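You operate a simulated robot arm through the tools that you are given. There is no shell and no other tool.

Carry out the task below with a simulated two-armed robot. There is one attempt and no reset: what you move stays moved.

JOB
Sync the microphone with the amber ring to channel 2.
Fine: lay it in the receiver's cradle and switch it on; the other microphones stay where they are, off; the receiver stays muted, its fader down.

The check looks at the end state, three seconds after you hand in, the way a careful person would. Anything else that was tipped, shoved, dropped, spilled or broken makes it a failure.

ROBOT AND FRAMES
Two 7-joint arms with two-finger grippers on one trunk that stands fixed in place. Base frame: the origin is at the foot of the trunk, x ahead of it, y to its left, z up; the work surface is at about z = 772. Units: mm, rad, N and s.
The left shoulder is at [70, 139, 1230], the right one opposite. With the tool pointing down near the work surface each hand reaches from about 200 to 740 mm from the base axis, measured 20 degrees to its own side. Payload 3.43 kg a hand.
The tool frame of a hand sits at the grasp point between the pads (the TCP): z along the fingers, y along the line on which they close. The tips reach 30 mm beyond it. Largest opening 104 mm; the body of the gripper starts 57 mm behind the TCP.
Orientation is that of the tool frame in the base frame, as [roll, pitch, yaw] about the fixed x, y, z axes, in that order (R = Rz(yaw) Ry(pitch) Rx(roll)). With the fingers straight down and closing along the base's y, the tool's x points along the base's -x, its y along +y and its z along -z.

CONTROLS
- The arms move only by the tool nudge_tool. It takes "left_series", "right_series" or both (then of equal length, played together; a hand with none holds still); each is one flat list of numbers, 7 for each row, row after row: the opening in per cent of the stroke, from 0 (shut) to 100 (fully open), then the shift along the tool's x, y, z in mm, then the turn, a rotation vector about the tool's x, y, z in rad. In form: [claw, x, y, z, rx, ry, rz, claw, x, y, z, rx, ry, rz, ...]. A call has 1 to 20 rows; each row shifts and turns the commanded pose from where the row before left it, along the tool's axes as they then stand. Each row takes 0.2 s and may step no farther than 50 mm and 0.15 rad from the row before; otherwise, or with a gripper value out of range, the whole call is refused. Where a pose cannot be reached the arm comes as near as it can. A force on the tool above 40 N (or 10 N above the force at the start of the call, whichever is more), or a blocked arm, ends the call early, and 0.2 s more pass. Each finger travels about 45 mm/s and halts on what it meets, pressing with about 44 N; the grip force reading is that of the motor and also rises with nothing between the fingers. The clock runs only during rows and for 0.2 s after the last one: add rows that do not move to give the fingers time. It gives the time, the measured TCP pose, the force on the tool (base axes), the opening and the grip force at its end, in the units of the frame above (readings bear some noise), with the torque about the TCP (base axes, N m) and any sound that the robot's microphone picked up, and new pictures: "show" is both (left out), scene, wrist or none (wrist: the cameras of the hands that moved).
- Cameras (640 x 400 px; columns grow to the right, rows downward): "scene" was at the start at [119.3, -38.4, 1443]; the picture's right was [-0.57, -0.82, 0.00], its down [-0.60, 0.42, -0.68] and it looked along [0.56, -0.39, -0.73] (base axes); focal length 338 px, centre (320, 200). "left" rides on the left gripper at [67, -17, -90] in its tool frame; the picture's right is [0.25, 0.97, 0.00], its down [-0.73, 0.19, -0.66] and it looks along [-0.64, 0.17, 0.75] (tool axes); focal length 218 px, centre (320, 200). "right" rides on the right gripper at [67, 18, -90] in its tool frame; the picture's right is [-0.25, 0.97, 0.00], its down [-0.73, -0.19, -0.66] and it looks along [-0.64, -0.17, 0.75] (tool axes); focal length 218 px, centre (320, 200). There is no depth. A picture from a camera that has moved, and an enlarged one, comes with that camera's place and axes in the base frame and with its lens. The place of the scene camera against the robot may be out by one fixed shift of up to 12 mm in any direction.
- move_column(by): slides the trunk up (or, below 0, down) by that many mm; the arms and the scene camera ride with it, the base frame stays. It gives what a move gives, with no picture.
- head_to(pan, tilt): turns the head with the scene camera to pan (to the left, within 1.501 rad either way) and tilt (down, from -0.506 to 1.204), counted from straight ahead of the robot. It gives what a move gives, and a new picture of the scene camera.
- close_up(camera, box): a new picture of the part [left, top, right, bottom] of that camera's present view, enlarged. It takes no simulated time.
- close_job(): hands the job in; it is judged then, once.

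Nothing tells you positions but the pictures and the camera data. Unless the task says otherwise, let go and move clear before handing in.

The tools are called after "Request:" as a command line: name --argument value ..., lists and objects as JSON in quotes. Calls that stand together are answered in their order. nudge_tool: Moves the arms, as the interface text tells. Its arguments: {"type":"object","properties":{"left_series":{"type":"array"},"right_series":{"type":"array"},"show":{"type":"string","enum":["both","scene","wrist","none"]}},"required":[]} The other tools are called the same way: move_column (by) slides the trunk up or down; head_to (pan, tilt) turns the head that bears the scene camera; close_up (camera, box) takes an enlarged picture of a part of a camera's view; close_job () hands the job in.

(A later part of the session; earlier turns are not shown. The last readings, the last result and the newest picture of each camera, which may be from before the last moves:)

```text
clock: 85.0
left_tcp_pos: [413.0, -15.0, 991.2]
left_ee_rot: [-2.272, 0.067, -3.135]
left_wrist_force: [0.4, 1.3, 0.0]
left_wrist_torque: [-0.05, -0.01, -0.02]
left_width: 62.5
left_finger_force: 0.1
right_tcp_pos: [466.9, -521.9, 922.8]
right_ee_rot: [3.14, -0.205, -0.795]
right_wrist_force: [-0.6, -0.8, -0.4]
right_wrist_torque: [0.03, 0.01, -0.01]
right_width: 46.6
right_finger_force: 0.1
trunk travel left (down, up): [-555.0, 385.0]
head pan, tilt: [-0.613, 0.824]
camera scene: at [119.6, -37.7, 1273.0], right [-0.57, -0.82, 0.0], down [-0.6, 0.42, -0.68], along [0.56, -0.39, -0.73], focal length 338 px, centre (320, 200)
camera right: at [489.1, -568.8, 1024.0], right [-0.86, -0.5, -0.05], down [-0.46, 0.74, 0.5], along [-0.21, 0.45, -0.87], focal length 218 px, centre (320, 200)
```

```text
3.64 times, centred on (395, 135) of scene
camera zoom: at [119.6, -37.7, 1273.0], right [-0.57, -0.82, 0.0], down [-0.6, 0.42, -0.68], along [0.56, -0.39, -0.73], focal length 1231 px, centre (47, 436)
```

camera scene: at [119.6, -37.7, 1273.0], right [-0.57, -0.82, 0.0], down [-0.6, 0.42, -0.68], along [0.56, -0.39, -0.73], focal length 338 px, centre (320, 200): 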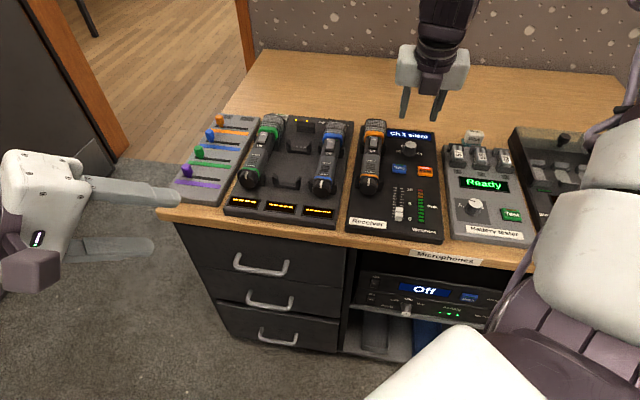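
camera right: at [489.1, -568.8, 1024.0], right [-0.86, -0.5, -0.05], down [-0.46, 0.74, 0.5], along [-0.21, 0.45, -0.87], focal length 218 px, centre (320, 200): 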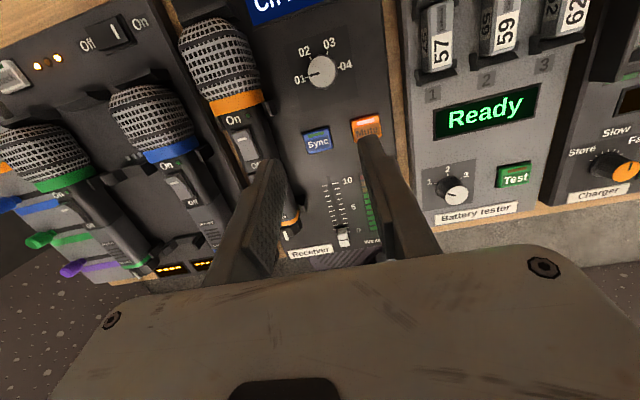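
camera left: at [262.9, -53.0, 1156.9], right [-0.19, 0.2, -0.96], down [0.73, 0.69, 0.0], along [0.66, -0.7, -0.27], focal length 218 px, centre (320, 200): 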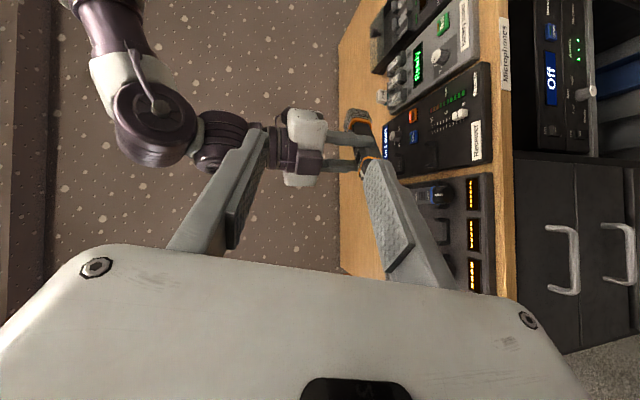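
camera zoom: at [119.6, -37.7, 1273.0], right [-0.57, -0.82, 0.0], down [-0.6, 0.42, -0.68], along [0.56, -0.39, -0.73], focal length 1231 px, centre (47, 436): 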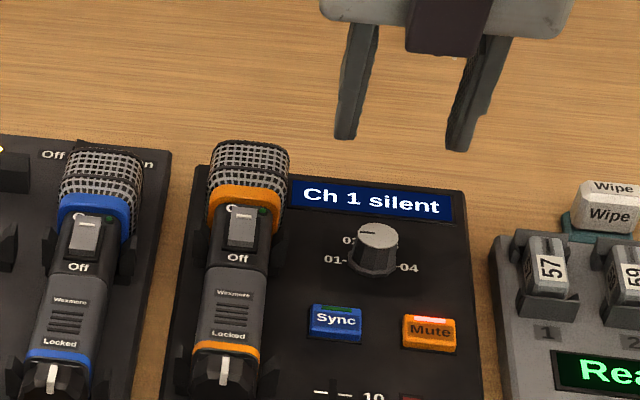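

I can see the dial clearly: the pointer is at 01 and 02 is about 60° clockwise. I'll tilt the tool slightly forward for reach and position over the knob.

Request:
nudge_tool --right_series '[43, 0, 0, 0, 0, 0.095, 0, 43, 21.2, 3, 6.5, 0, 0, 0, 43, 21.2, 3, 6.5, 0, 0, 0, 43, 0, 0, 0, 0, 0, 0]' --show "none"

Request:
move_column --by -65

Request:
nudge_tool --right_series '[43, 0, 0, 0, 0, 0, 0]'

Request:
close_up --camera "right" --box '[220, 40, 420, 240]'

Request:
close_up --camera "scene" --box '[340, 60, 460, 170]'

```text
clock: 86.0
left_tcp_pos: [413.4, -15.7, 991.7]
left_ee_rot: [-2.275, 0.07, -3.136]
left_wrist_force: [0.4, 0.0, 0.7]
left_wrist_torque: [-0.03, -0.02, -0.02]
left_width: 62.5
left_finger_force: 0.1
right_tcp_pos: [491.9, -558.8, 924.9]
right_ee_rot: [-3.141, -0.3, -0.797]
right_wrist_force: [-0.5, 0.2, 0.3]
right_wrist_torque: [0.04, 0.01, -0.03]
right_width: 44.5
right_finger_force: 0.1
trunk travel left (down, up): [-555.0, 385.0]
head pan, tilt: [-0.613, 0.824]
```

```text
clock: 87.0
left_tcp_pos: [411.6, -17.5, 926.9]
left_ee_rot: [-2.275, 0.07, -3.137]
left_wrist_force: [0.4, 0.2, 0.6]
left_wrist_torque: [0.02, -0.01, 0.01]
left_width: 62.5
left_finger_force: 0.2
right_tcp_pos: [492.3, -559.4, 858.5]
right_ee_rot: [3.141, -0.297, -0.798]
right_wrist_force: [-0.2, 0.1, 0.6]
right_wrist_torque: [0.03, -0.02, 0.01]
right_width: 44.8
right_finger_force: 0.0
trunk travel left (down, up): [-490.0, 450.0]
head pan, tilt: [-0.613, 0.824]
```

```text
clock: 87.4
left_tcp_pos: [412.8, -16.4, 925.3]
left_ee_rot: [-2.275, 0.069, -3.136]
left_wrist_force: [0.2, 0.5, 0.1]
left_wrist_torque: [0.0, -0.01, 0.0]
left_width: 62.5
left_finger_force: 0.1
right_tcp_pos: [492.3, -559.4, 858.2]
right_ee_rot: [3.14, -0.297, -0.797]
right_wrist_force: [-0.2, 0.2, 0.1]
right_wrist_torque: [0.0, -0.03, 0.02]
right_width: 44.8
right_finger_force: 0.1
trunk travel left (down, up): [-490.0, 450.0]
head pan, tilt: [-0.613, 0.824]
camera scene: at [119.4, -38.3, 1208.0], right [-0.57, -0.82, 0.0], down [-0.6, 0.42, -0.68], along [0.56, -0.39, -0.73], focal length 338 px, centre (320, 200)
camera right: at [507.5, -598.7, 963.6], right [-0.86, -0.5, -0.07], down [-0.49, 0.77, 0.41], along [-0.15, 0.39, -0.91], focal length 218 px, centre (320, 200)
```

scene: 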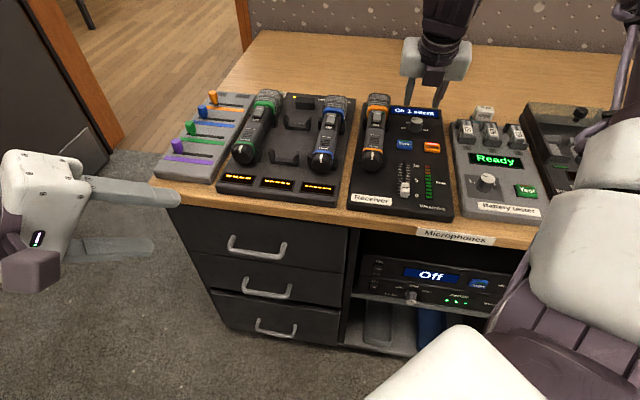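
right: 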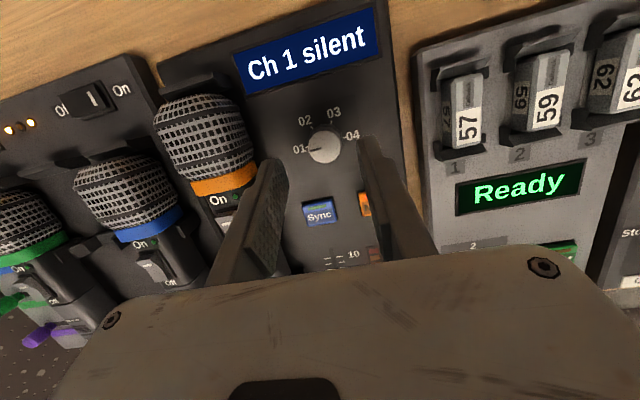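

```text
2.00 times, centred on (320, 140) of right
camera zoom: at [507.5, -598.7, 963.6], right [-0.86, -0.5, -0.07], down [-0.49, 0.77, 0.41], along [-0.15, 0.39, -0.91], focal length 436 px, centre (320, 320)
```

zoom: 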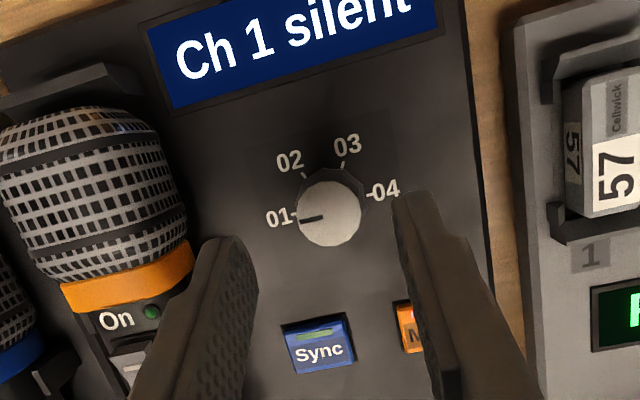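

```text
3.64 times, centred on (400, 115) of scene
camera zoom: at [119.4, -38.3, 1208.0], right [-0.57, -0.82, 0.0], down [-0.6, 0.42, -0.68], along [0.56, -0.39, -0.73], focal length 1231 px, centre (29, 509)
```

zoom: 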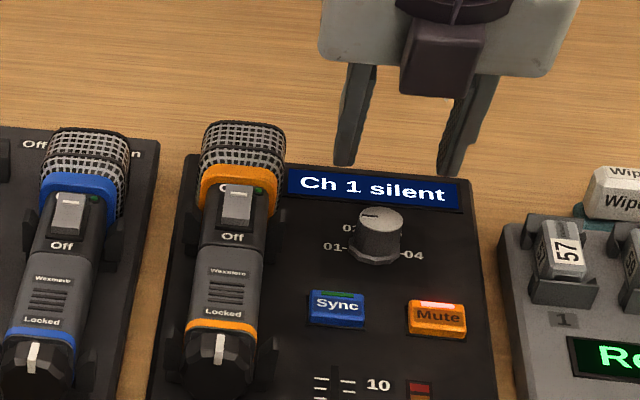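

The knob is at (499,-566) and the fingers are centred on it within about 3 mm. I'll descend around it.

Request:
nudge_tool --right_series '[43, 2.9, 0, 0.9, 0, 0, 0, 43, -2.93, 0, 9.56, 0, 0, 0, 43, -2.93, 0, 9.56, 0, 0, 0, 43, -2.93, 0, 9.56, 0, 0, 0, 43, -1.46, 0, 4.78, 0, 0, 0, 43, -0.73, 0, 2.39, 0, 0, 0, 43, 0, 0, 0, 0, 0, 0]'

Request:
close_up --camera "scene" --box '[360, 60, 460, 160]'

Request:
close_up --camera "right" --box '[220, 60, 420, 260]'

```text
clock: 89.0
left_tcp_pos: [412.8, -16.8, 927.0]
left_ee_rot: [-2.275, 0.068, -3.135]
left_wrist_force: [0.6, 0.2, 0.0]
left_wrist_torque: [0.0, -0.01, 0.01]
left_width: 62.3
left_finger_force: 0.1
right_tcp_pos: [495.2, -561.6, 821.1]
right_ee_rot: [-3.141, -0.3, -0.795]
right_wrist_force: [0.0, -0.1, -0.1]
right_wrist_torque: [-0.01, 0.01, 0.02]
right_width: 44.8
right_finger_force: 0.1
trunk travel left (down, up): [-490.0, 450.0]
head pan, tilt: [-0.613, 0.824]
camera scene: at [119.3, -38.3, 1208.0], right [-0.57, -0.82, 0.0], down [-0.6, 0.42, -0.68], along [0.56, -0.39, -0.73], focal length 338 px, centre (320, 200)
camera right: at [509.7, -601.3, 925.4], right [-0.86, -0.5, -0.07], down [-0.49, 0.77, 0.41], along [-0.15, 0.39, -0.91], focal length 218 px, centre (320, 200)
```

scene: 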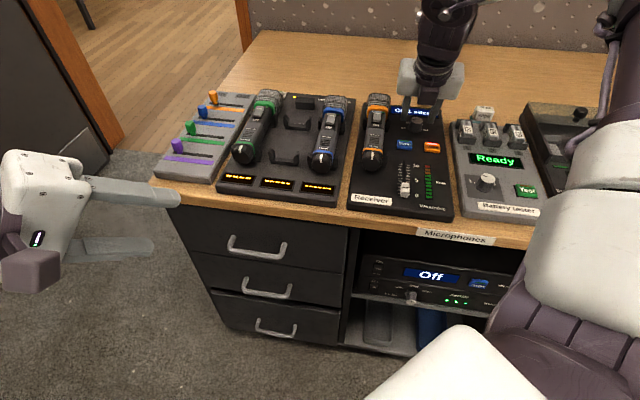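
right: 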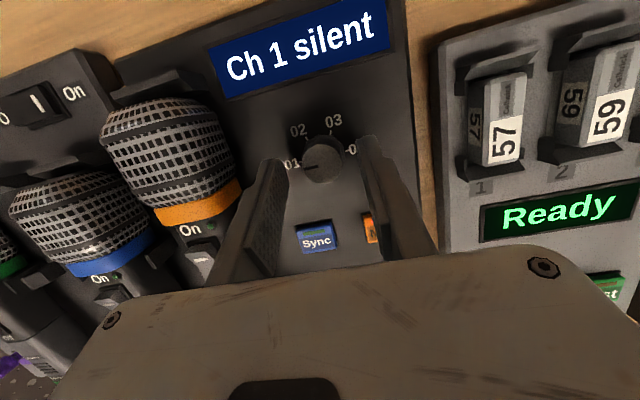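

```text
4.00 times, centred on (410, 110) of scene
camera zoom: at [119.3, -38.3, 1208.0], right [-0.57, -0.82, 0.0], down [-0.6, 0.42, -0.68], along [0.56, -0.39, -0.73], focal length 1354 px, centre (-40, 560)
```

zoom: 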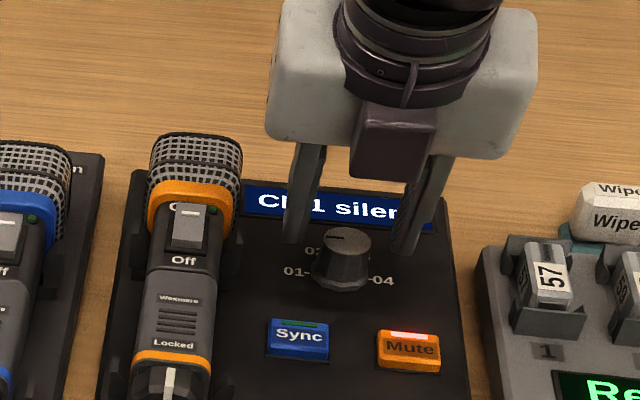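

```text
2.00 times, centred on (320, 160) of right
camera zoom: at [509.7, -601.3, 925.4], right [-0.86, -0.5, -0.07], down [-0.49, 0.77, 0.41], along [-0.15, 0.39, -0.91], focal length 436 px, centre (320, 280)
```

zoom: 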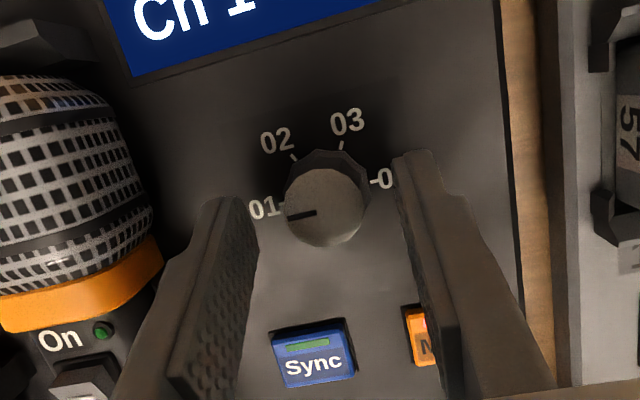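

The tips are only a few millimetres below the knob's top, so I'll go 6 mm lower and then close on it.

Request:
nudge_tool --right_series '[43, -0.59, 0, 1.91, 0, 0, 0, 43, -0.59, 0, 1.91, 0, 0, 0, 43, -0.59, 0, 1.91, 0, 0, 0, 30, 0, 0, 0, 0, 0, 0, 15, 0, 0, 0, 0, 0, 0, 15, 0, 0, 0, 0, 0, 0, 15, 0, 0, 0, 0, 0, 0]'

Request:
close_up --camera "right" --box '[220, 60, 420, 260]'

```text
clock: 90.6
left_tcp_pos: [413.6, -16.8, 925.3]
left_ee_rot: [-2.275, 0.067, -3.136]
left_wrist_force: [0.3, 0.5, 0.6]
left_wrist_torque: [0.0, -0.05, -0.02]
left_width: 62.4
left_finger_force: 0.0
right_tcp_pos: [493.7, -561.4, 814.8]
right_ee_rot: [3.139, -0.298, -0.796]
right_wrist_force: [-1.0, -1.0, -2.3]
right_wrist_torque: [-0.2, -0.11, 0.04]
right_width: 25.3
right_finger_force: 45.0
trunk travel left (down, up): [-490.0, 450.0]
head pan, tilt: [-0.613, 0.824]
camera scene: at [119.3, -38.6, 1208.0], right [-0.58, -0.82, 0.0], down [-0.6, 0.42, -0.68], along [0.56, -0.39, -0.73], focal length 338 px, centre (320, 200)
camera right: at [509.2, -601.2, 919.2], right [-0.86, -0.5, -0.07], down [-0.49, 0.77, 0.41], along [-0.15, 0.39, -0.91], focal length 218 px, centre (320, 200)
```

scene: 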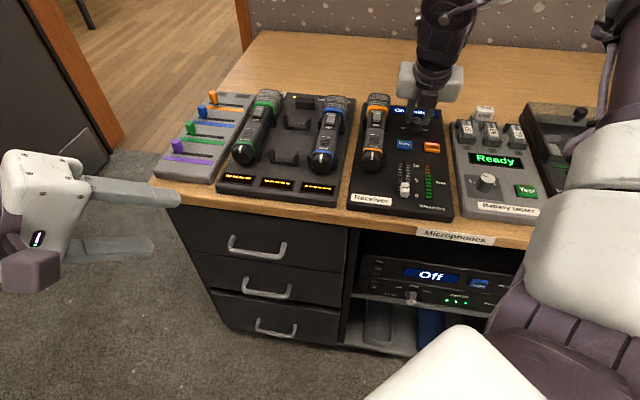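
right: 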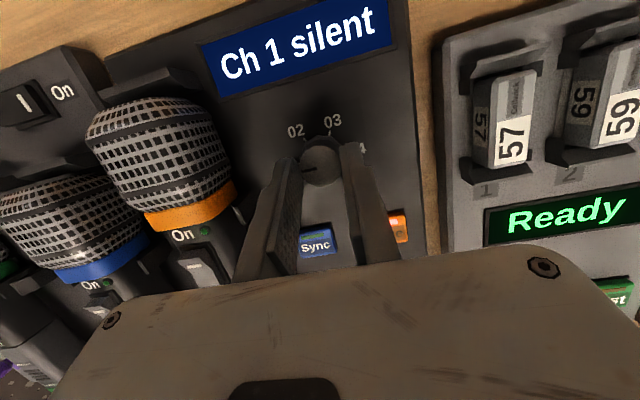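

```text
2.00 times, centred on (320, 160) of right
camera zoom: at [509.2, -601.2, 919.2], right [-0.86, -0.5, -0.07], down [-0.49, 0.77, 0.41], along [-0.15, 0.39, -0.91], focal length 436 px, centre (320, 280)
```

zoom: 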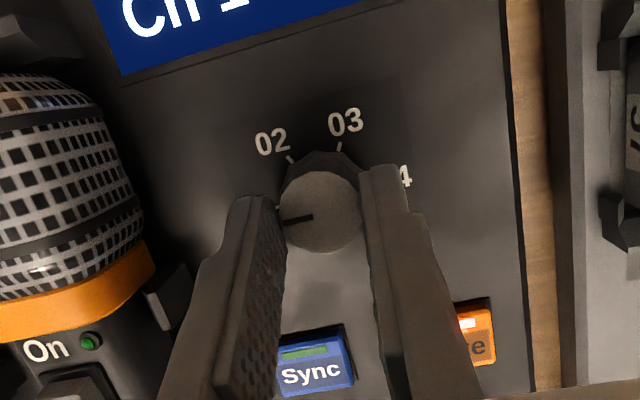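

The knob is gripped at 25 mm. I'll turn it 60° clockwise about the vertical through the knob.

Request:
nudge_tool --right_series '[15, 0, -0.84, 0, -0.0383, 0, 0.1252, 15, 0, -0.84, 0, -0.0383, 0, 0.1252, 15, 0, -0.84, 0, -0.0383, 0, 0.1252, 15, 0, -0.84, 0, -0.0383, 0, 0.1252, 15, 0, -0.84, 0, -0.0383, 0, 0.1252, 15, 0, -0.84, 0, -0.0383, 0, 0.1252, 15, 0, -0.84, 0, -0.0383, 0, 0.1252, 15, 0, -0.84, 0, -0.0383, 0, 0.1252, 15, 0, 0, 0, 0, 0, 0]'

Request:
close_up --camera "right" --box '[200, 40, 440, 260]'

Request:
close_up --camera "scene" --box '[360, 60, 460, 160]'

```text
clock: 92.6
left_tcp_pos: [411.2, -17.8, 927.3]
left_ee_rot: [-2.276, 0.068, -3.137]
left_wrist_force: [0.0, 0.0, 0.0]
left_wrist_torque: [0.01, 0.04, 0.01]
left_width: 62.3
left_finger_force: 0.1
right_tcp_pos: [499.9, -560.3, 814.0]
right_ee_rot: [-3.141, -0.297, -1.845]
right_wrist_force: [-11.0, 0.7, -10.8]
right_wrist_torque: [-0.08, 0.26, -0.05]
right_width: 25.2
right_finger_force: 44.9
trunk travel left (down, up): [-490.0, 450.0]
head pan, tilt: [-0.613, 0.824]
camera scene: at [118.9, -39.5, 1207.9], right [-0.58, -0.82, 0.0], down [-0.6, 0.42, -0.68], along [0.56, -0.39, -0.73], focal length 338 px, centre (320, 200)
camera right: at [473.3, -592.4, 919.2], right [-0.87, 0.49, -0.07], down [0.42, 0.81, 0.41], along [0.26, 0.33, -0.91], focal length 218 px, centre (320, 200)
```

scene: 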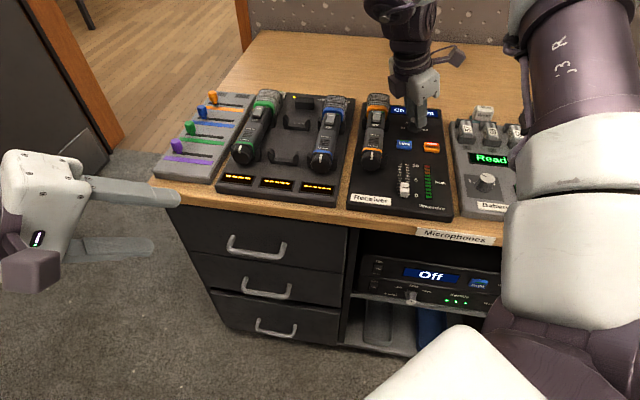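
right: 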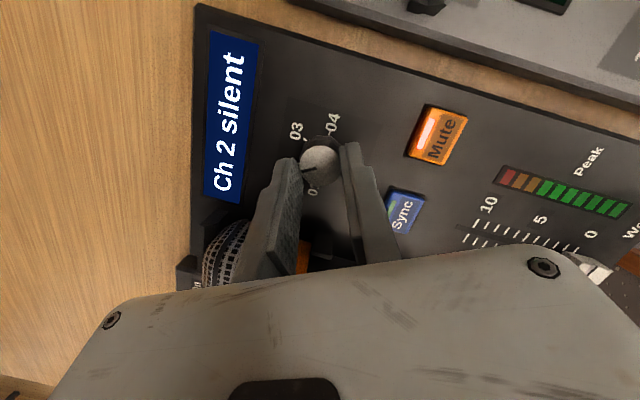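

```text
1.82 times, centred on (320, 150) of right
camera zoom: at [473.3, -592.4, 919.2], right [-0.87, 0.49, -0.07], down [0.42, 0.81, 0.41], along [0.26, 0.33, -0.91], focal length 397 px, centre (320, 291)
```

zoom: 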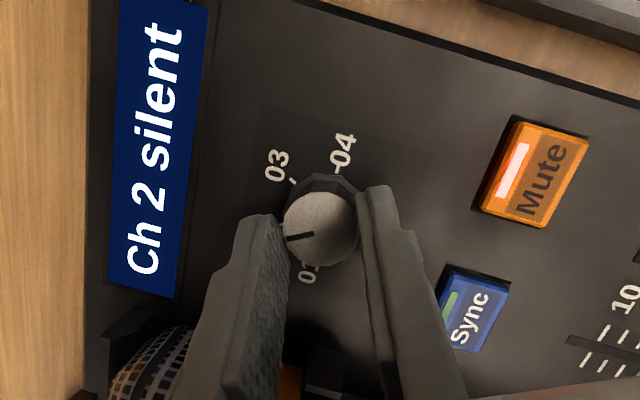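

```text
4.00 times, centred on (410, 110) of scene
camera zoom: at [118.9, -39.5, 1207.9], right [-0.58, -0.82, 0.0], down [-0.6, 0.42, -0.68], along [0.56, -0.39, -0.73], focal length 1354 px, centre (-40, 560)
```

zoom: 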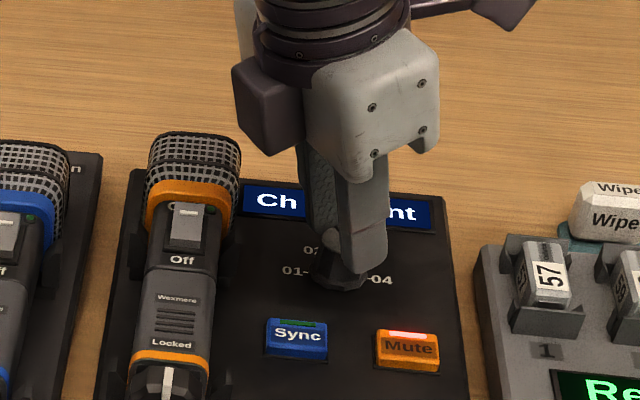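

The display reads "Ch 2 silent", so the dial is at 02. I'll release the knob and rise.

Request:
nudge_tool --right_series '[30, 0, 0, 0, 0, 0, 0, 43, 0, 0, 0, 0, 0, 0, 43, 0, 0, 0, 0, 0, 0, 43, 2.9, 0, -9.56, 0, 0, 0, 43, 5.9, 0, -19.1, 0, 0, 0, 43, 8.8, 0, -28.7, 0, 0, 0, 43, 8.8, 0, -28.7, 0, 0, 0, 43, 0, 0, 0, 0, 0, 0]'

Request:
close_up --camera "scene" --box '[340, 60, 460, 220]'

```text
clock: 94.4
left_tcp_pos: [412.6, -17.1, 926.9]
left_ee_rot: [-2.277, 0.067, -3.135]
left_wrist_force: [-0.3, -0.2, -0.4]
left_wrist_torque: [0.0, 0.01, 0.01]
left_width: 62.4
left_finger_force: 0.1
right_tcp_pos: [500.2, -558.4, 904.6]
right_ee_rot: [-3.141, -0.299, -1.841]
right_wrist_force: [-0.8, -0.4, 0.4]
right_wrist_torque: [0.04, 0.01, 0.0]
right_width: 44.7
right_finger_force: 0.2
trunk travel left (down, up): [-490.0, 450.0]
head pan, tilt: [-0.613, 0.824]
camera scene: at [119.6, -38.7, 1208.0], right [-0.58, -0.82, 0.0], down [-0.6, 0.42, -0.68], along [0.56, -0.39, -0.73], focal length 338 px, centre (320, 200)
camera right: at [474.3, -590.5, 1009.1], right [-0.87, 0.49, -0.08], down [0.42, 0.81, 0.41], along [0.26, 0.33, -0.91], focal length 218 px, centre (320, 200)
```

scene: 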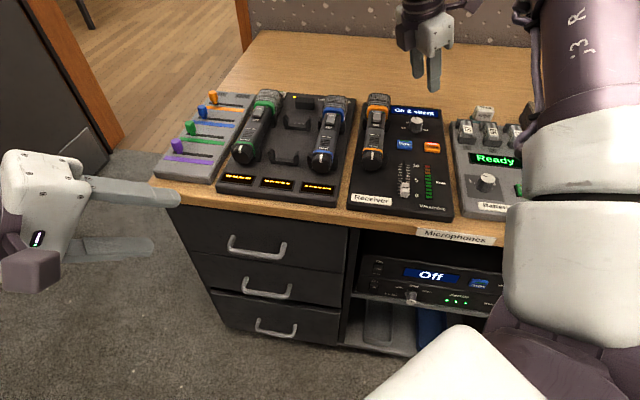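
right: 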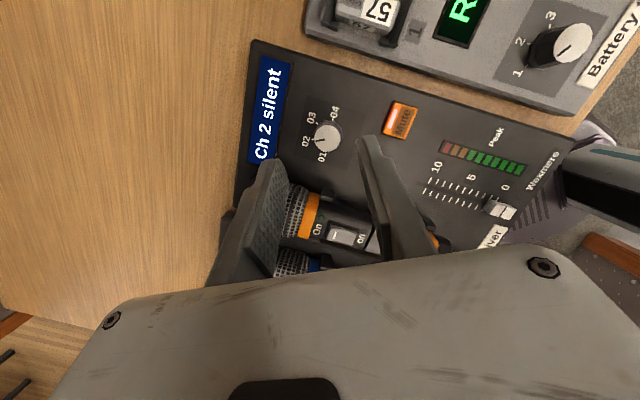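

```text
2.50 times, centred on (400, 140) of scene
camera zoom: at [119.6, -38.7, 1208.0], right [-0.58, -0.82, 0.0], down [-0.6, 0.42, -0.68], along [0.56, -0.39, -0.73], focal length 846 px, centre (120, 350)
```

zoom: 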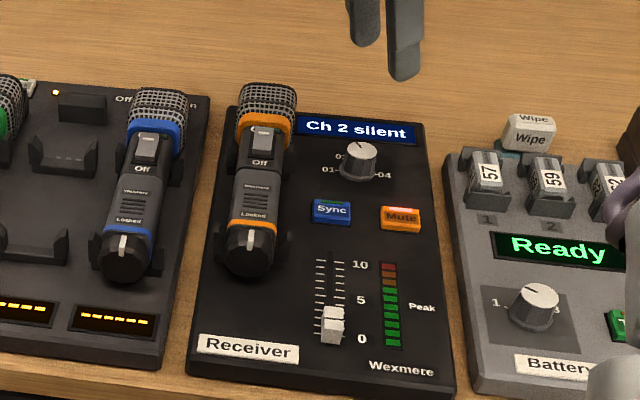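

I'll check that the Mute light is still lit.

Request:
close_up --camera "right" --box '[280, 60, 540, 260]'

Request:
close_up --camera "scene" --box '[380, 120, 450, 170]'

```text
2.00 times, centred on (410, 160) of right
camera zoom: at [474.3, -590.5, 1009.1], right [-0.87, 0.49, -0.08], down [0.42, 0.81, 0.41], along [0.26, 0.33, -0.91], focal length 436 px, centre (140, 280)
```

zoom: 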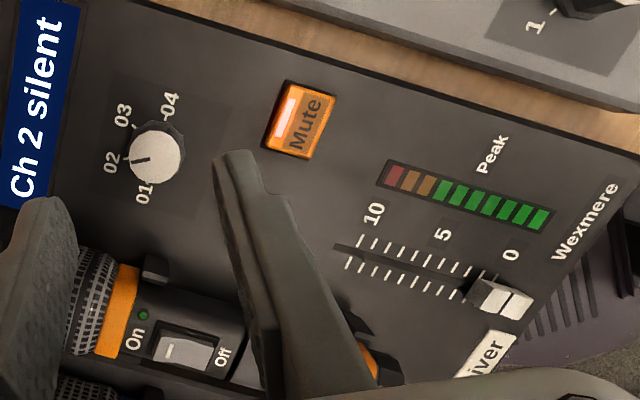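

```text
8.00 times, centred on (415, 145) of scene
camera zoom: at [119.6, -38.7, 1208.0], right [-0.58, -0.82, 0.0], down [-0.6, 0.42, -0.68], along [0.56, -0.39, -0.73], focal length 2707 px, centre (-440, 640)
```

zoom: 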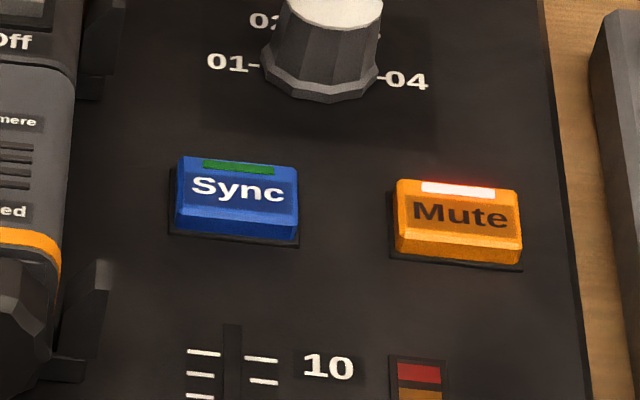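

Mute is still lit and the fader is down. Now I'll turn the hand back, close the fingers, and go above the On end of the amber mic's rocker.

Request:
nudge_tool --right_series '[20, 0, 0, 0, 0.0383, 0, -0.1252, 10, 0, 0, 0, 0.0383, 0, -0.1252, 0, 0, 0, 0, 0.0383, 0, -0.1252, 0, 0, 0, 0, 0.0383, 0, -0.1252, 0, 0, 0, 0, 0.0383, 0, -0.1252, 0, 0, 0, 0, 0.0383, 0, -0.1252, 0, 0, 0, 0, 0.0383, 0, -0.1252, 0, 0, 0, 0, 0.0383, 0, -0.1252, 0, 0, 0, 0, 0, -0.1, 0, 0, -11.9, -26, -2.4, 0, 0, 0, 0, -11.9, -26, -2.4, 0, 0, 0, 0, -11.9, -26, -2.4, 0, 0, 0, 0, 0, 0, 0, 0, 0, 0]'

Request:
close_up --camera "right" --box '[220, 40, 420, 260]'

Request:
close_up --camera "scene" --box '[330, 50, 430, 180]'

```text
clock: 97.2
left_tcp_pos: [412.5, -16.3, 926.4]
left_ee_rot: [-2.276, 0.07, -3.138]
left_wrist_force: [0.5, 0.0, 0.0]
left_wrist_torque: [-0.01, 0.01, 0.02]
left_width: 62.1
left_finger_force: 0.1
right_tcp_pos: [529.6, -479.1, 906.9]
right_ee_rot: [3.141, -0.198, -0.796]
right_wrist_force: [-0.6, -0.6, -0.3]
right_wrist_torque: [0.01, -0.05, 0.01]
right_width: 0.0
right_finger_force: 34.5
trunk travel left (down, up): [-490.0, 450.0]
head pan, tilt: [-0.613, 0.824]
camera scene: at [119.1, -38.9, 1208.0], right [-0.58, -0.82, 0.0], down [-0.6, 0.42, -0.68], along [0.56, -0.39, -0.73], focal length 338 px, centre (320, 200)
camera right: at [552.0, -526.3, 1006.4], right [-0.86, -0.5, -0.05], down [-0.45, 0.74, 0.5], along [-0.21, 0.45, -0.86], focal length 218 px, centre (320, 200)
```

scene: 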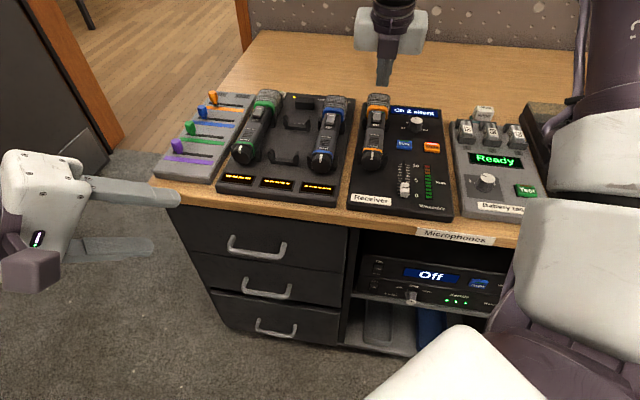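
right: 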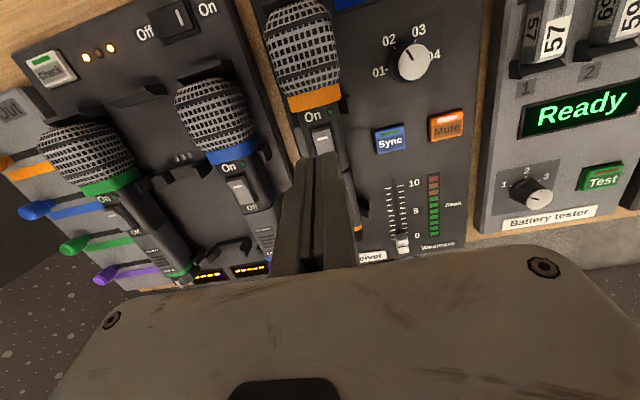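

```text
1.82 times, centred on (320, 150) of right
camera zoom: at [552.0, -526.3, 1006.4], right [-0.86, -0.5, -0.05], down [-0.45, 0.74, 0.5], along [-0.21, 0.45, -0.86], focal length 397 px, centre (320, 291)
```

zoom: 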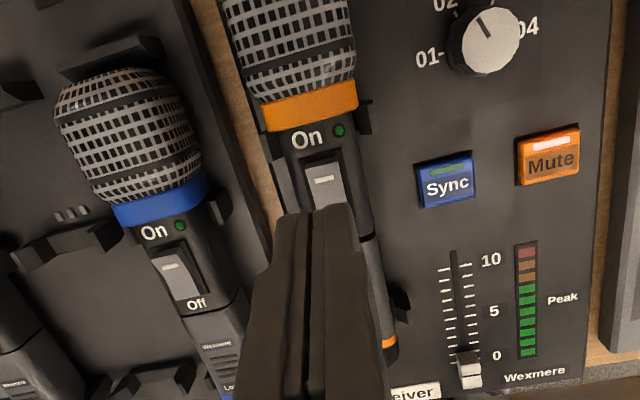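

```text
3.08 times, centred on (380, 115) of scene
camera zoom: at [119.1, -38.9, 1208.0], right [-0.58, -0.82, 0.0], down [-0.6, 0.42, -0.68], along [0.56, -0.39, -0.73], focal length 1041 px, centre (135, 462)
```

zoom: 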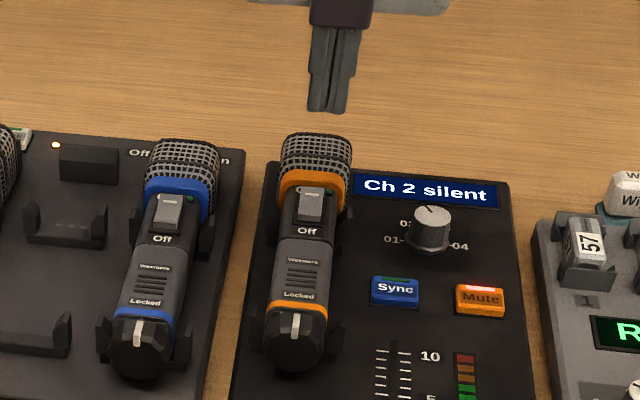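

The closed fingertips are nearly over the On end of the rocker (u≈721, n≈37). I'll trim and lower to just above it.

Request:
nudge_tool --right_series '[0, 3.9, -1.5, 0.8, 0, 0, 0, 0, -2, 0, 9.8, 0, 0, 0, 0, -2, 0, 9.8, 0, 0, 0, 0, -2, 0, 9.8, 0, 0, 0, 0, -2, 0, 9.8, 0, 0, 0, 0, 0, 0, 0, 0, 0, 0]'

Request:
close_up --camera "right" --box '[220, 40, 420, 260]'

Request:
close_up --camera "scene" --box '[340, 80, 410, 150]'

```text
clock: 98.6
left_tcp_pos: [412.9, -15.5, 926.9]
left_ee_rot: [-2.275, 0.069, -3.137]
left_wrist_force: [-0.3, -0.2, 0.4]
left_wrist_torque: [0.0, -0.01, 0.0]
left_width: 61.8
left_finger_force: 0.1
right_tcp_pos: [534.0, -479.6, 865.0]
right_ee_rot: [-3.141, -0.201, -0.796]
right_wrist_force: [-0.7, -0.5, -0.3]
right_wrist_torque: [0.04, 0.0, 0.0]
right_width: 0.1
right_finger_force: 34.0
trunk travel left (down, up): [-490.0, 450.0]
head pan, tilt: [-0.613, 0.824]
camera scene: at [119.2, -38.2, 1208.1], right [-0.57, -0.82, 0.0], down [-0.6, 0.42, -0.68], along [0.56, -0.39, -0.73], focal length 338 px, centre (320, 200)
camera right: at [556.5, -527.3, 965.9], right [-0.86, -0.5, -0.05], down [-0.45, 0.74, 0.5], along [-0.21, 0.45, -0.86], focal length 218 px, centre (320, 200)
```

scene: 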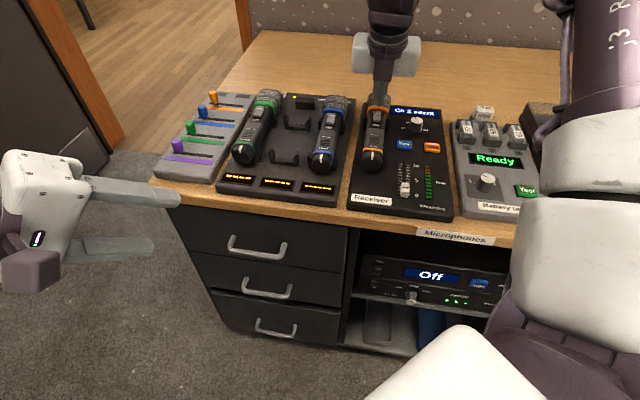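
right: 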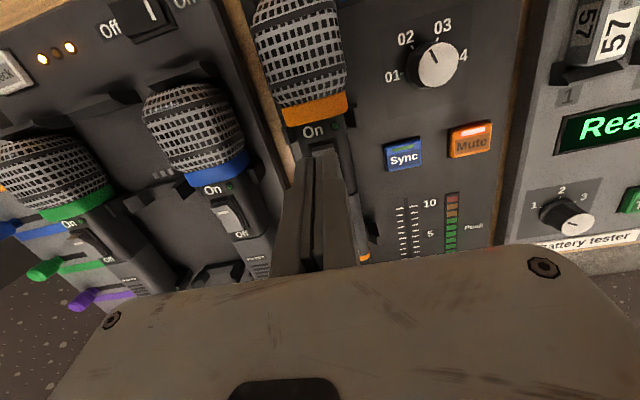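

```text
1.82 times, centred on (320, 150) of right
camera zoom: at [556.5, -527.3, 965.9], right [-0.86, -0.5, -0.05], down [-0.45, 0.74, 0.5], along [-0.21, 0.45, -0.86], focal length 397 px, centre (320, 291)
```

zoom: 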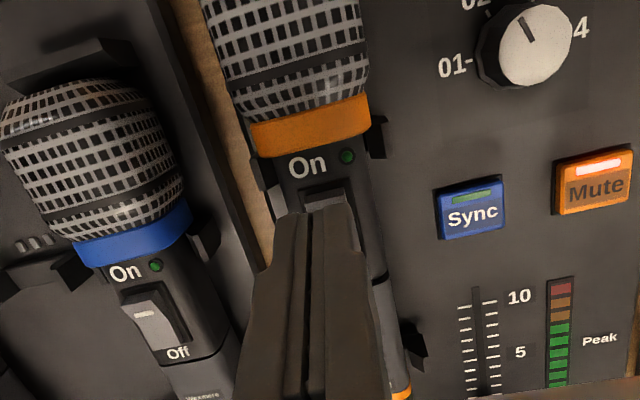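

```text
5.71 times, centred on (375, 115) of scene
camera zoom: at [119.2, -38.2, 1208.1], right [-0.57, -0.82, 0.0], down [-0.6, 0.42, -0.68], along [0.56, -0.39, -0.73], focal length 1934 px, centre (6, 686)
```

zoom: 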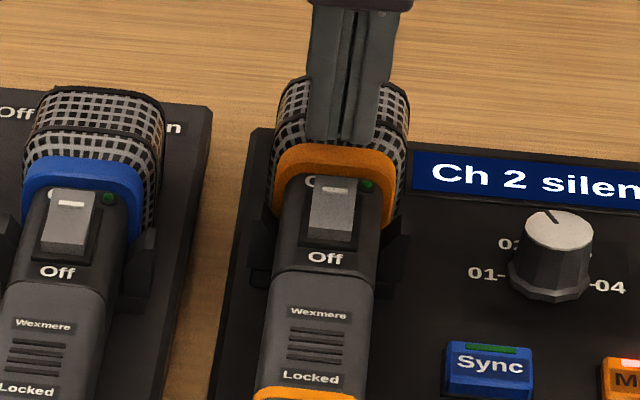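

The tips line up with the rocker. I'll go down in 1.5 mm steps and watch the force.

Request:
nudge_tool --right_series '[0, -0.3, 0, 1.47, 0, 0, 0, 0, -0.3, 0, 1.47, 0, 0, 0, 0, -0.3, 0, 1.47, 0, 0, 0, 0, -0.3, 0, 1.47, 0, 0, 0, 0, -0.3, 0, 1.47, 0, 0, 0, 0, 0, 0, 0, 0, 0, 0]' --show "none"

Request:
nudge_tool --right_series '[0, -0.2, 0, 0.98, 0, 0, 0, 0, -0.2, 0, 0.98, 0, 0, 0, 0, 0, 0, 0, 0, 0, 0]'

Request:
close_up --camera "scene" --box '[340, 80, 410, 150]'

Request:
close_up --camera "right" --box '[260, 60, 420, 220]'

```text
clock: 100.0
left_tcp_pos: [412.6, -15.5, 926.8]
left_ee_rot: [-2.276, 0.07, -3.136]
left_wrist_force: [-0.4, -0.8, -0.2]
left_wrist_torque: [0.0, 0.03, -0.01]
left_width: 62.5
left_finger_force: 0.1
right_tcp_pos: [533.6, -479.4, 858.0]
right_ee_rot: [-3.142, -0.199, -0.795]
right_wrist_force: [-0.1, 0.8, -0.1]
right_wrist_torque: [-0.01, 0.01, 0.01]
right_width: 0.0
right_finger_force: 34.7
trunk travel left (down, up): [-490.0, 450.0]
head pan, tilt: [-0.613, 0.824]
```

```text
clock: 100.8
left_tcp_pos: [412.7, -16.7, 926.5]
left_ee_rot: [-2.275, 0.068, -3.135]
left_wrist_force: [0.0, -0.2, 0.5]
left_wrist_torque: [0.0, 0.0, 0.0]
left_width: 62.6
left_finger_force: 0.1
right_tcp_pos: [534.7, -480.7, 856.9]
right_ee_rot: [3.138, -0.201, -0.795]
right_wrist_force: [-0.5, 0.3, 0.2]
right_wrist_torque: [-0.01, 0.01, -0.01]
right_width: 0.0
right_finger_force: 33.8
trunk travel left (down, up): [-490.0, 450.0]
head pan, tilt: [-0.613, 0.824]
camera scene: at [119.4, -38.3, 1208.0], right [-0.57, -0.82, 0.0], down [-0.6, 0.42, -0.68], along [0.56, -0.39, -0.73], focal length 338 px, centre (320, 200)
camera right: at [556.7, -527.6, 956.4], right [-0.86, -0.5, -0.05], down [-0.45, 0.74, 0.5], along [-0.21, 0.45, -0.86], focal length 218 px, centre (320, 200)
```

scene: 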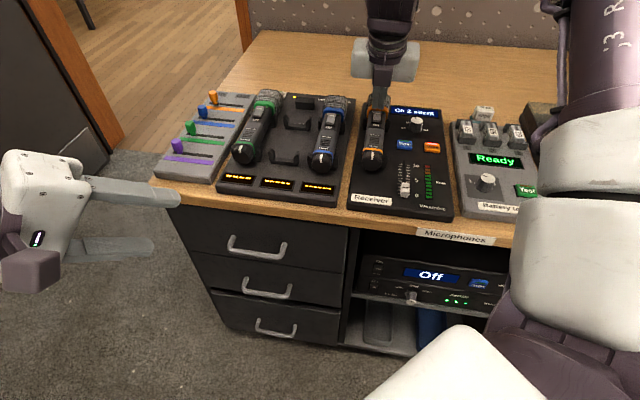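
right: 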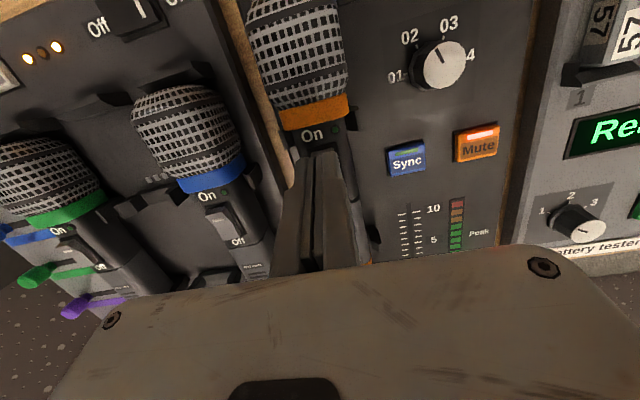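

```text
5.71 times, centred on (375, 115) of scene
camera zoom: at [119.4, -38.3, 1208.0], right [-0.57, -0.82, 0.0], down [-0.6, 0.42, -0.68], along [0.56, -0.39, -0.73], focal length 1934 px, centre (6, 686)
```

zoom: 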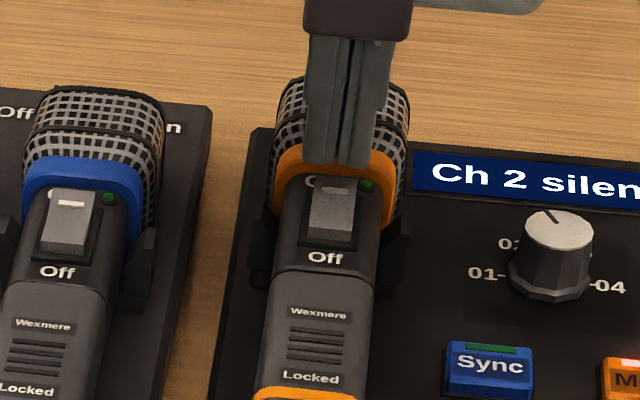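

```text
2.50 times, centred on (340, 140) of right
camera zoom: at [556.7, -527.6, 956.4], right [-0.86, -0.5, -0.05], down [-0.45, 0.74, 0.5], along [-0.21, 0.45, -0.86], focal length 546 px, centre (270, 350)
```

zoom: 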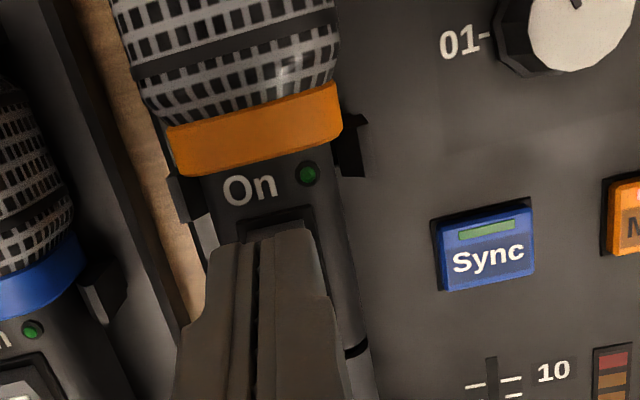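

There's still a small gap. I'll continue down.

Request:
nudge_tool --right_series '[0, -0.2, 0, 0.98, 0, 0, 0, 0, -0.2, 0, 0.98, 0, 0, 0, 0, -0.2, 0, 0.98, 0, 0, 0, 0, -0.2, 0, 0.98, 0, 0, 0, 0, 0, 0, 0, 0, 0, 0]' --show "none"

Request:
nudge_tool --right_series '[0, -0.2, 0, 0.98, 0, 0, 0, 0, -0.2, 0, 0.98, 0, 0, 0, 0, 0, 0, 0, 0, 0, 0]' --show "none"

Request:
close_up --camera "scene" --box '[340, 80, 410, 150]'

Request:
close_up --camera "right" --box '[260, 60, 420, 220]'

```text
clock: 102.0
left_tcp_pos: [412.1, -16.4, 926.6]
left_ee_rot: [-2.277, 0.07, -3.136]
left_wrist_force: [0.4, 0.0, -0.3]
left_wrist_torque: [0.0, 0.0, 0.01]
left_width: 62.1
left_finger_force: 0.1
right_tcp_pos: [533.6, -480.2, 851.3]
right_ee_rot: [3.14, -0.199, -0.796]
right_wrist_force: [0.4, 0.4, -0.7]
right_wrist_torque: [0.01, -0.03, -0.03]
right_width: 0.3
right_finger_force: 34.4
trunk travel left (down, up): [-490.0, 450.0]
head pan, tilt: [-0.613, 0.824]
```

```text
clock: 102.8
left_tcp_pos: [412.7, -15.7, 925.9]
left_ee_rot: [-2.278, 0.07, -3.138]
left_wrist_force: [0.9, 0.2, -0.4]
left_wrist_torque: [0.01, 0.02, -0.04]
left_width: 62.3
left_finger_force: 0.1
right_tcp_pos: [534.3, -480.3, 849.1]
right_ee_rot: [3.139, -0.2, -0.795]
right_wrist_force: [-0.4, 0.0, 0.1]
right_wrist_torque: [0.01, 0.0, 0.01]
right_width: 0.0
right_finger_force: 35.4
trunk travel left (down, up): [-490.0, 450.0]
head pan, tilt: [-0.613, 0.824]
```

```text
5.71 times, centred on (375, 115) of scene
camera zoom: at [119.3, -38.3, 1208.0], right [-0.57, -0.82, 0.0], down [-0.6, 0.42, -0.68], along [0.56, -0.39, -0.73], focal length 1934 px, centre (6, 686)
```

zoom: 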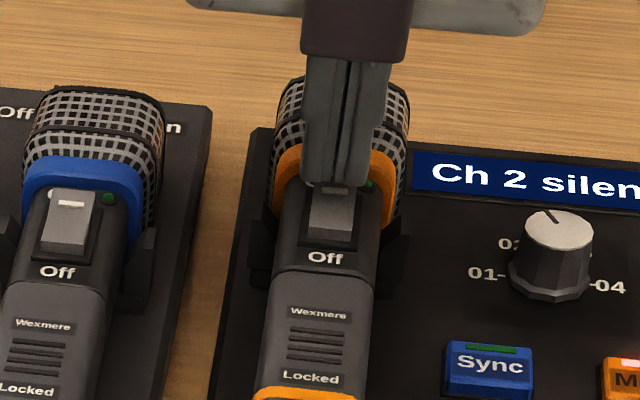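

```text
2.50 times, centred on (340, 140) of right
camera zoom: at [556.1, -527.0, 949.7], right [-0.86, -0.5, -0.05], down [-0.45, 0.74, 0.5], along [-0.21, 0.45, -0.86], focal length 546 px, centre (270, 350)
```

zoom: 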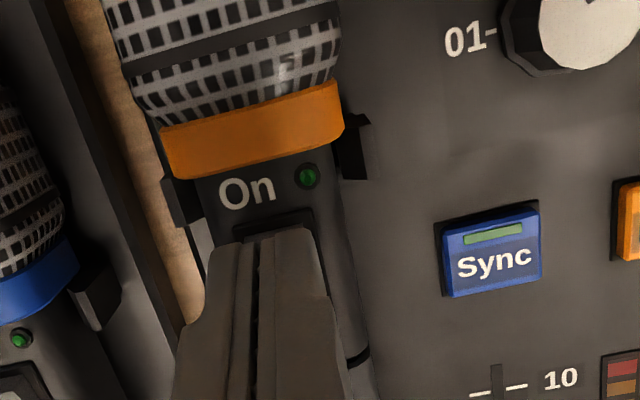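

It's just about at the rocker now; I'll press a few millimetres more.

Request:
nudge_tool --right_series '[0, -0.2, 0, 0.98, 0, 0, 0, 0, -0.2, 0, 0.98, 0, 0, 0, 0, 0, 0, 0, 0, 0, 0]' --show "none"

Request:
nudge_tool --right_series '[0, -0.2, 0, 0.98, 0, 0, 0, 0, -0.2, 0, 0.98, 0, 0, 0, 0, 0, 0, 0, 0, 0, 0]' --show "none"

Request:
close_up --camera "right" --box '[260, 60, 420, 220]'

Request:
close_up --camera "scene" --box '[340, 80, 450, 170]'

```text
clock: 103.6
left_tcp_pos: [412.7, -16.2, 926.7]
left_ee_rot: [-2.277, 0.069, -3.137]
left_wrist_force: [0.7, -0.8, 1.1]
left_wrist_torque: [0.0, -0.02, -0.01]
left_width: 62.2
left_finger_force: 0.0
right_tcp_pos: [533.2, -480.1, 845.6]
right_ee_rot: [3.139, -0.199, -0.793]
right_wrist_force: [-0.1, -0.9, 0.6]
right_wrist_torque: [0.02, -0.02, 0.03]
right_width: 0.0
right_finger_force: 34.7
trunk travel left (down, up): [-490.0, 450.0]
head pan, tilt: [-0.613, 0.824]
```

```text
clock: 104.4
left_tcp_pos: [412.6, -15.8, 926.5]
left_ee_rot: [-2.275, 0.07, -3.137]
left_wrist_force: [-0.8, -0.8, -1.0]
left_wrist_torque: [0.02, -0.03, -0.02]
left_width: 62.6
left_finger_force: 0.1
right_tcp_pos: [535.2, -479.8, 845.1]
right_ee_rot: [-3.141, -0.198, -0.796]
right_wrist_force: [-0.3, -1.2, 3.0]
right_wrist_torque: [0.02, 0.01, 0.02]
right_width: 5.9
right_finger_force: 34.5
trunk travel left (down, up): [-490.0, 450.0]
head pan, tilt: [-0.613, 0.824]
```

```text
2.50 times, centred on (340, 140) of right
camera zoom: at [556.0, -527.4, 946.3], right [-0.86, -0.5, -0.05], down [-0.46, 0.74, 0.5], along [-0.21, 0.45, -0.87], focal length 546 px, centre (270, 350)
```

zoom: 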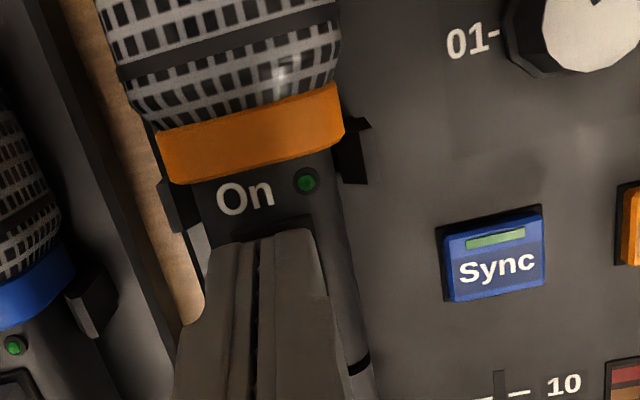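

```text
4.44 times, centred on (395, 125) of scene
camera zoom: at [119.0, -38.1, 1208.1], right [-0.58, -0.82, 0.0], down [-0.6, 0.42, -0.68], along [0.56, -0.39, -0.73], focal length 1504 px, centre (-13, 533)
```

zoom: 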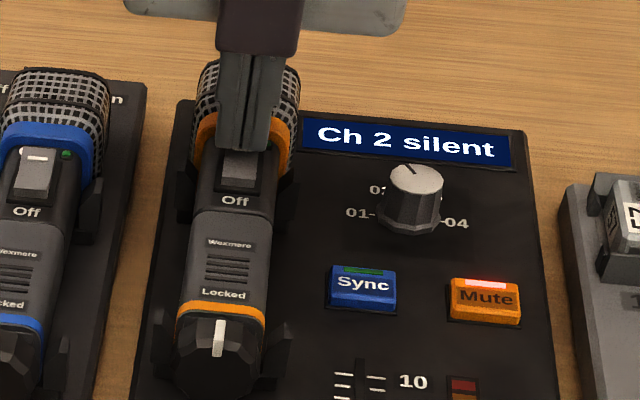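

Contact has started at about 3 N. I'll press on in 1 mm steps.

Request:
nudge_tool --right_series '[0, -0.2, 0, 0.98, 0, 0, 0, 0, 0, 0, 0, 0, 0, 0]' --show "none"

Request:
nudge_tool --right_series '[0, -0.2, 0, 0.98, 0, 0, 0, 0, 0, 0, 0, 0, 0, 0]' --show "none"

Request:
close_up --camera "right" --box '[260, 60, 420, 220]'

Request:
close_up --camera "scene" --box '[340, 80, 450, 170]'

```text
clock: 105.0
left_tcp_pos: [412.2, -15.6, 927.3]
left_ee_rot: [-2.273, 0.072, -3.137]
left_wrist_force: [-0.5, -0.5, 0.0]
left_wrist_torque: [0.01, -0.01, 0.02]
left_width: 62.3
left_finger_force: 0.0
right_tcp_pos: [532.9, -481.4, 844.4]
right_ee_rot: [-3.14, -0.202, -0.797]
right_wrist_force: [-0.6, -2.8, 9.8]
right_wrist_torque: [-0.03, 0.04, 0.05]
right_width: 6.1
right_finger_force: 34.7
trunk travel left (down, up): [-490.0, 450.0]
head pan, tilt: [-0.613, 0.824]
```

```text
clock: 105.6
left_tcp_pos: [412.3, -15.8, 927.4]
left_ee_rot: [-2.275, 0.071, -3.136]
left_wrist_force: [0.0, -0.2, 0.1]
left_wrist_torque: [-0.01, 0.0, -0.02]
left_width: 62.5
left_finger_force: 0.0
right_tcp_pos: [533.1, -481.0, 846.1]
right_ee_rot: [3.141, -0.203, -0.795]
right_wrist_force: [2.5, -5.6, 17.4]
right_wrist_torque: [-0.05, 0.05, 0.05]
right_width: 5.9
right_finger_force: 34.6
trunk travel left (down, up): [-490.0, 450.0]
head pan, tilt: [-0.613, 0.824]
```

```text
2.50 times, centred on (340, 140) of right
camera zoom: at [555.5, -526.9, 946.4], right [-0.86, -0.5, -0.05], down [-0.46, 0.74, 0.5], along [-0.21, 0.45, -0.87], focal length 546 px, centre (270, 350)
```

zoom: 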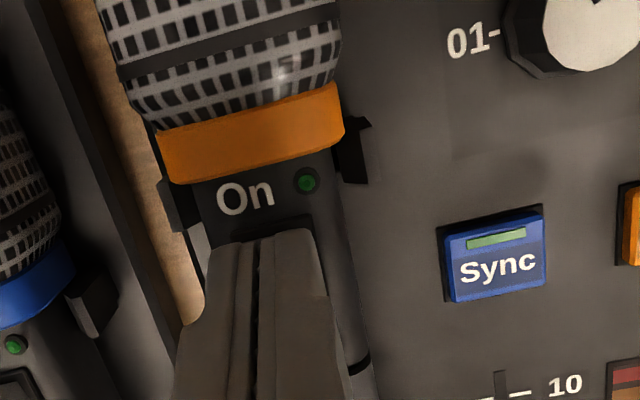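

```text
4.44 times, centred on (395, 125) of scene
camera zoom: at [117.7, -37.5, 1208.4], right [-0.58, -0.82, 0.0], down [-0.6, 0.42, -0.68], along [0.56, -0.39, -0.73], focal length 1504 px, centre (-13, 533)
```

zoom: 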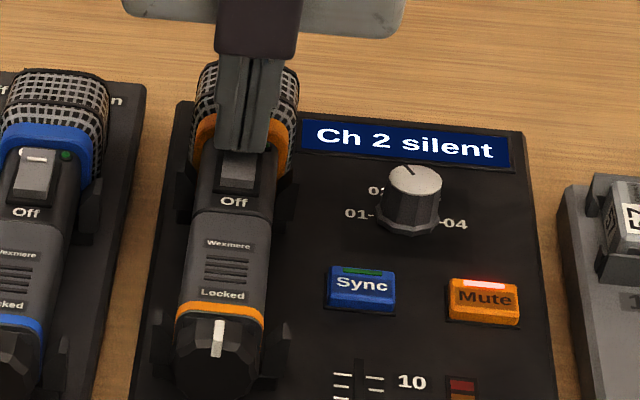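

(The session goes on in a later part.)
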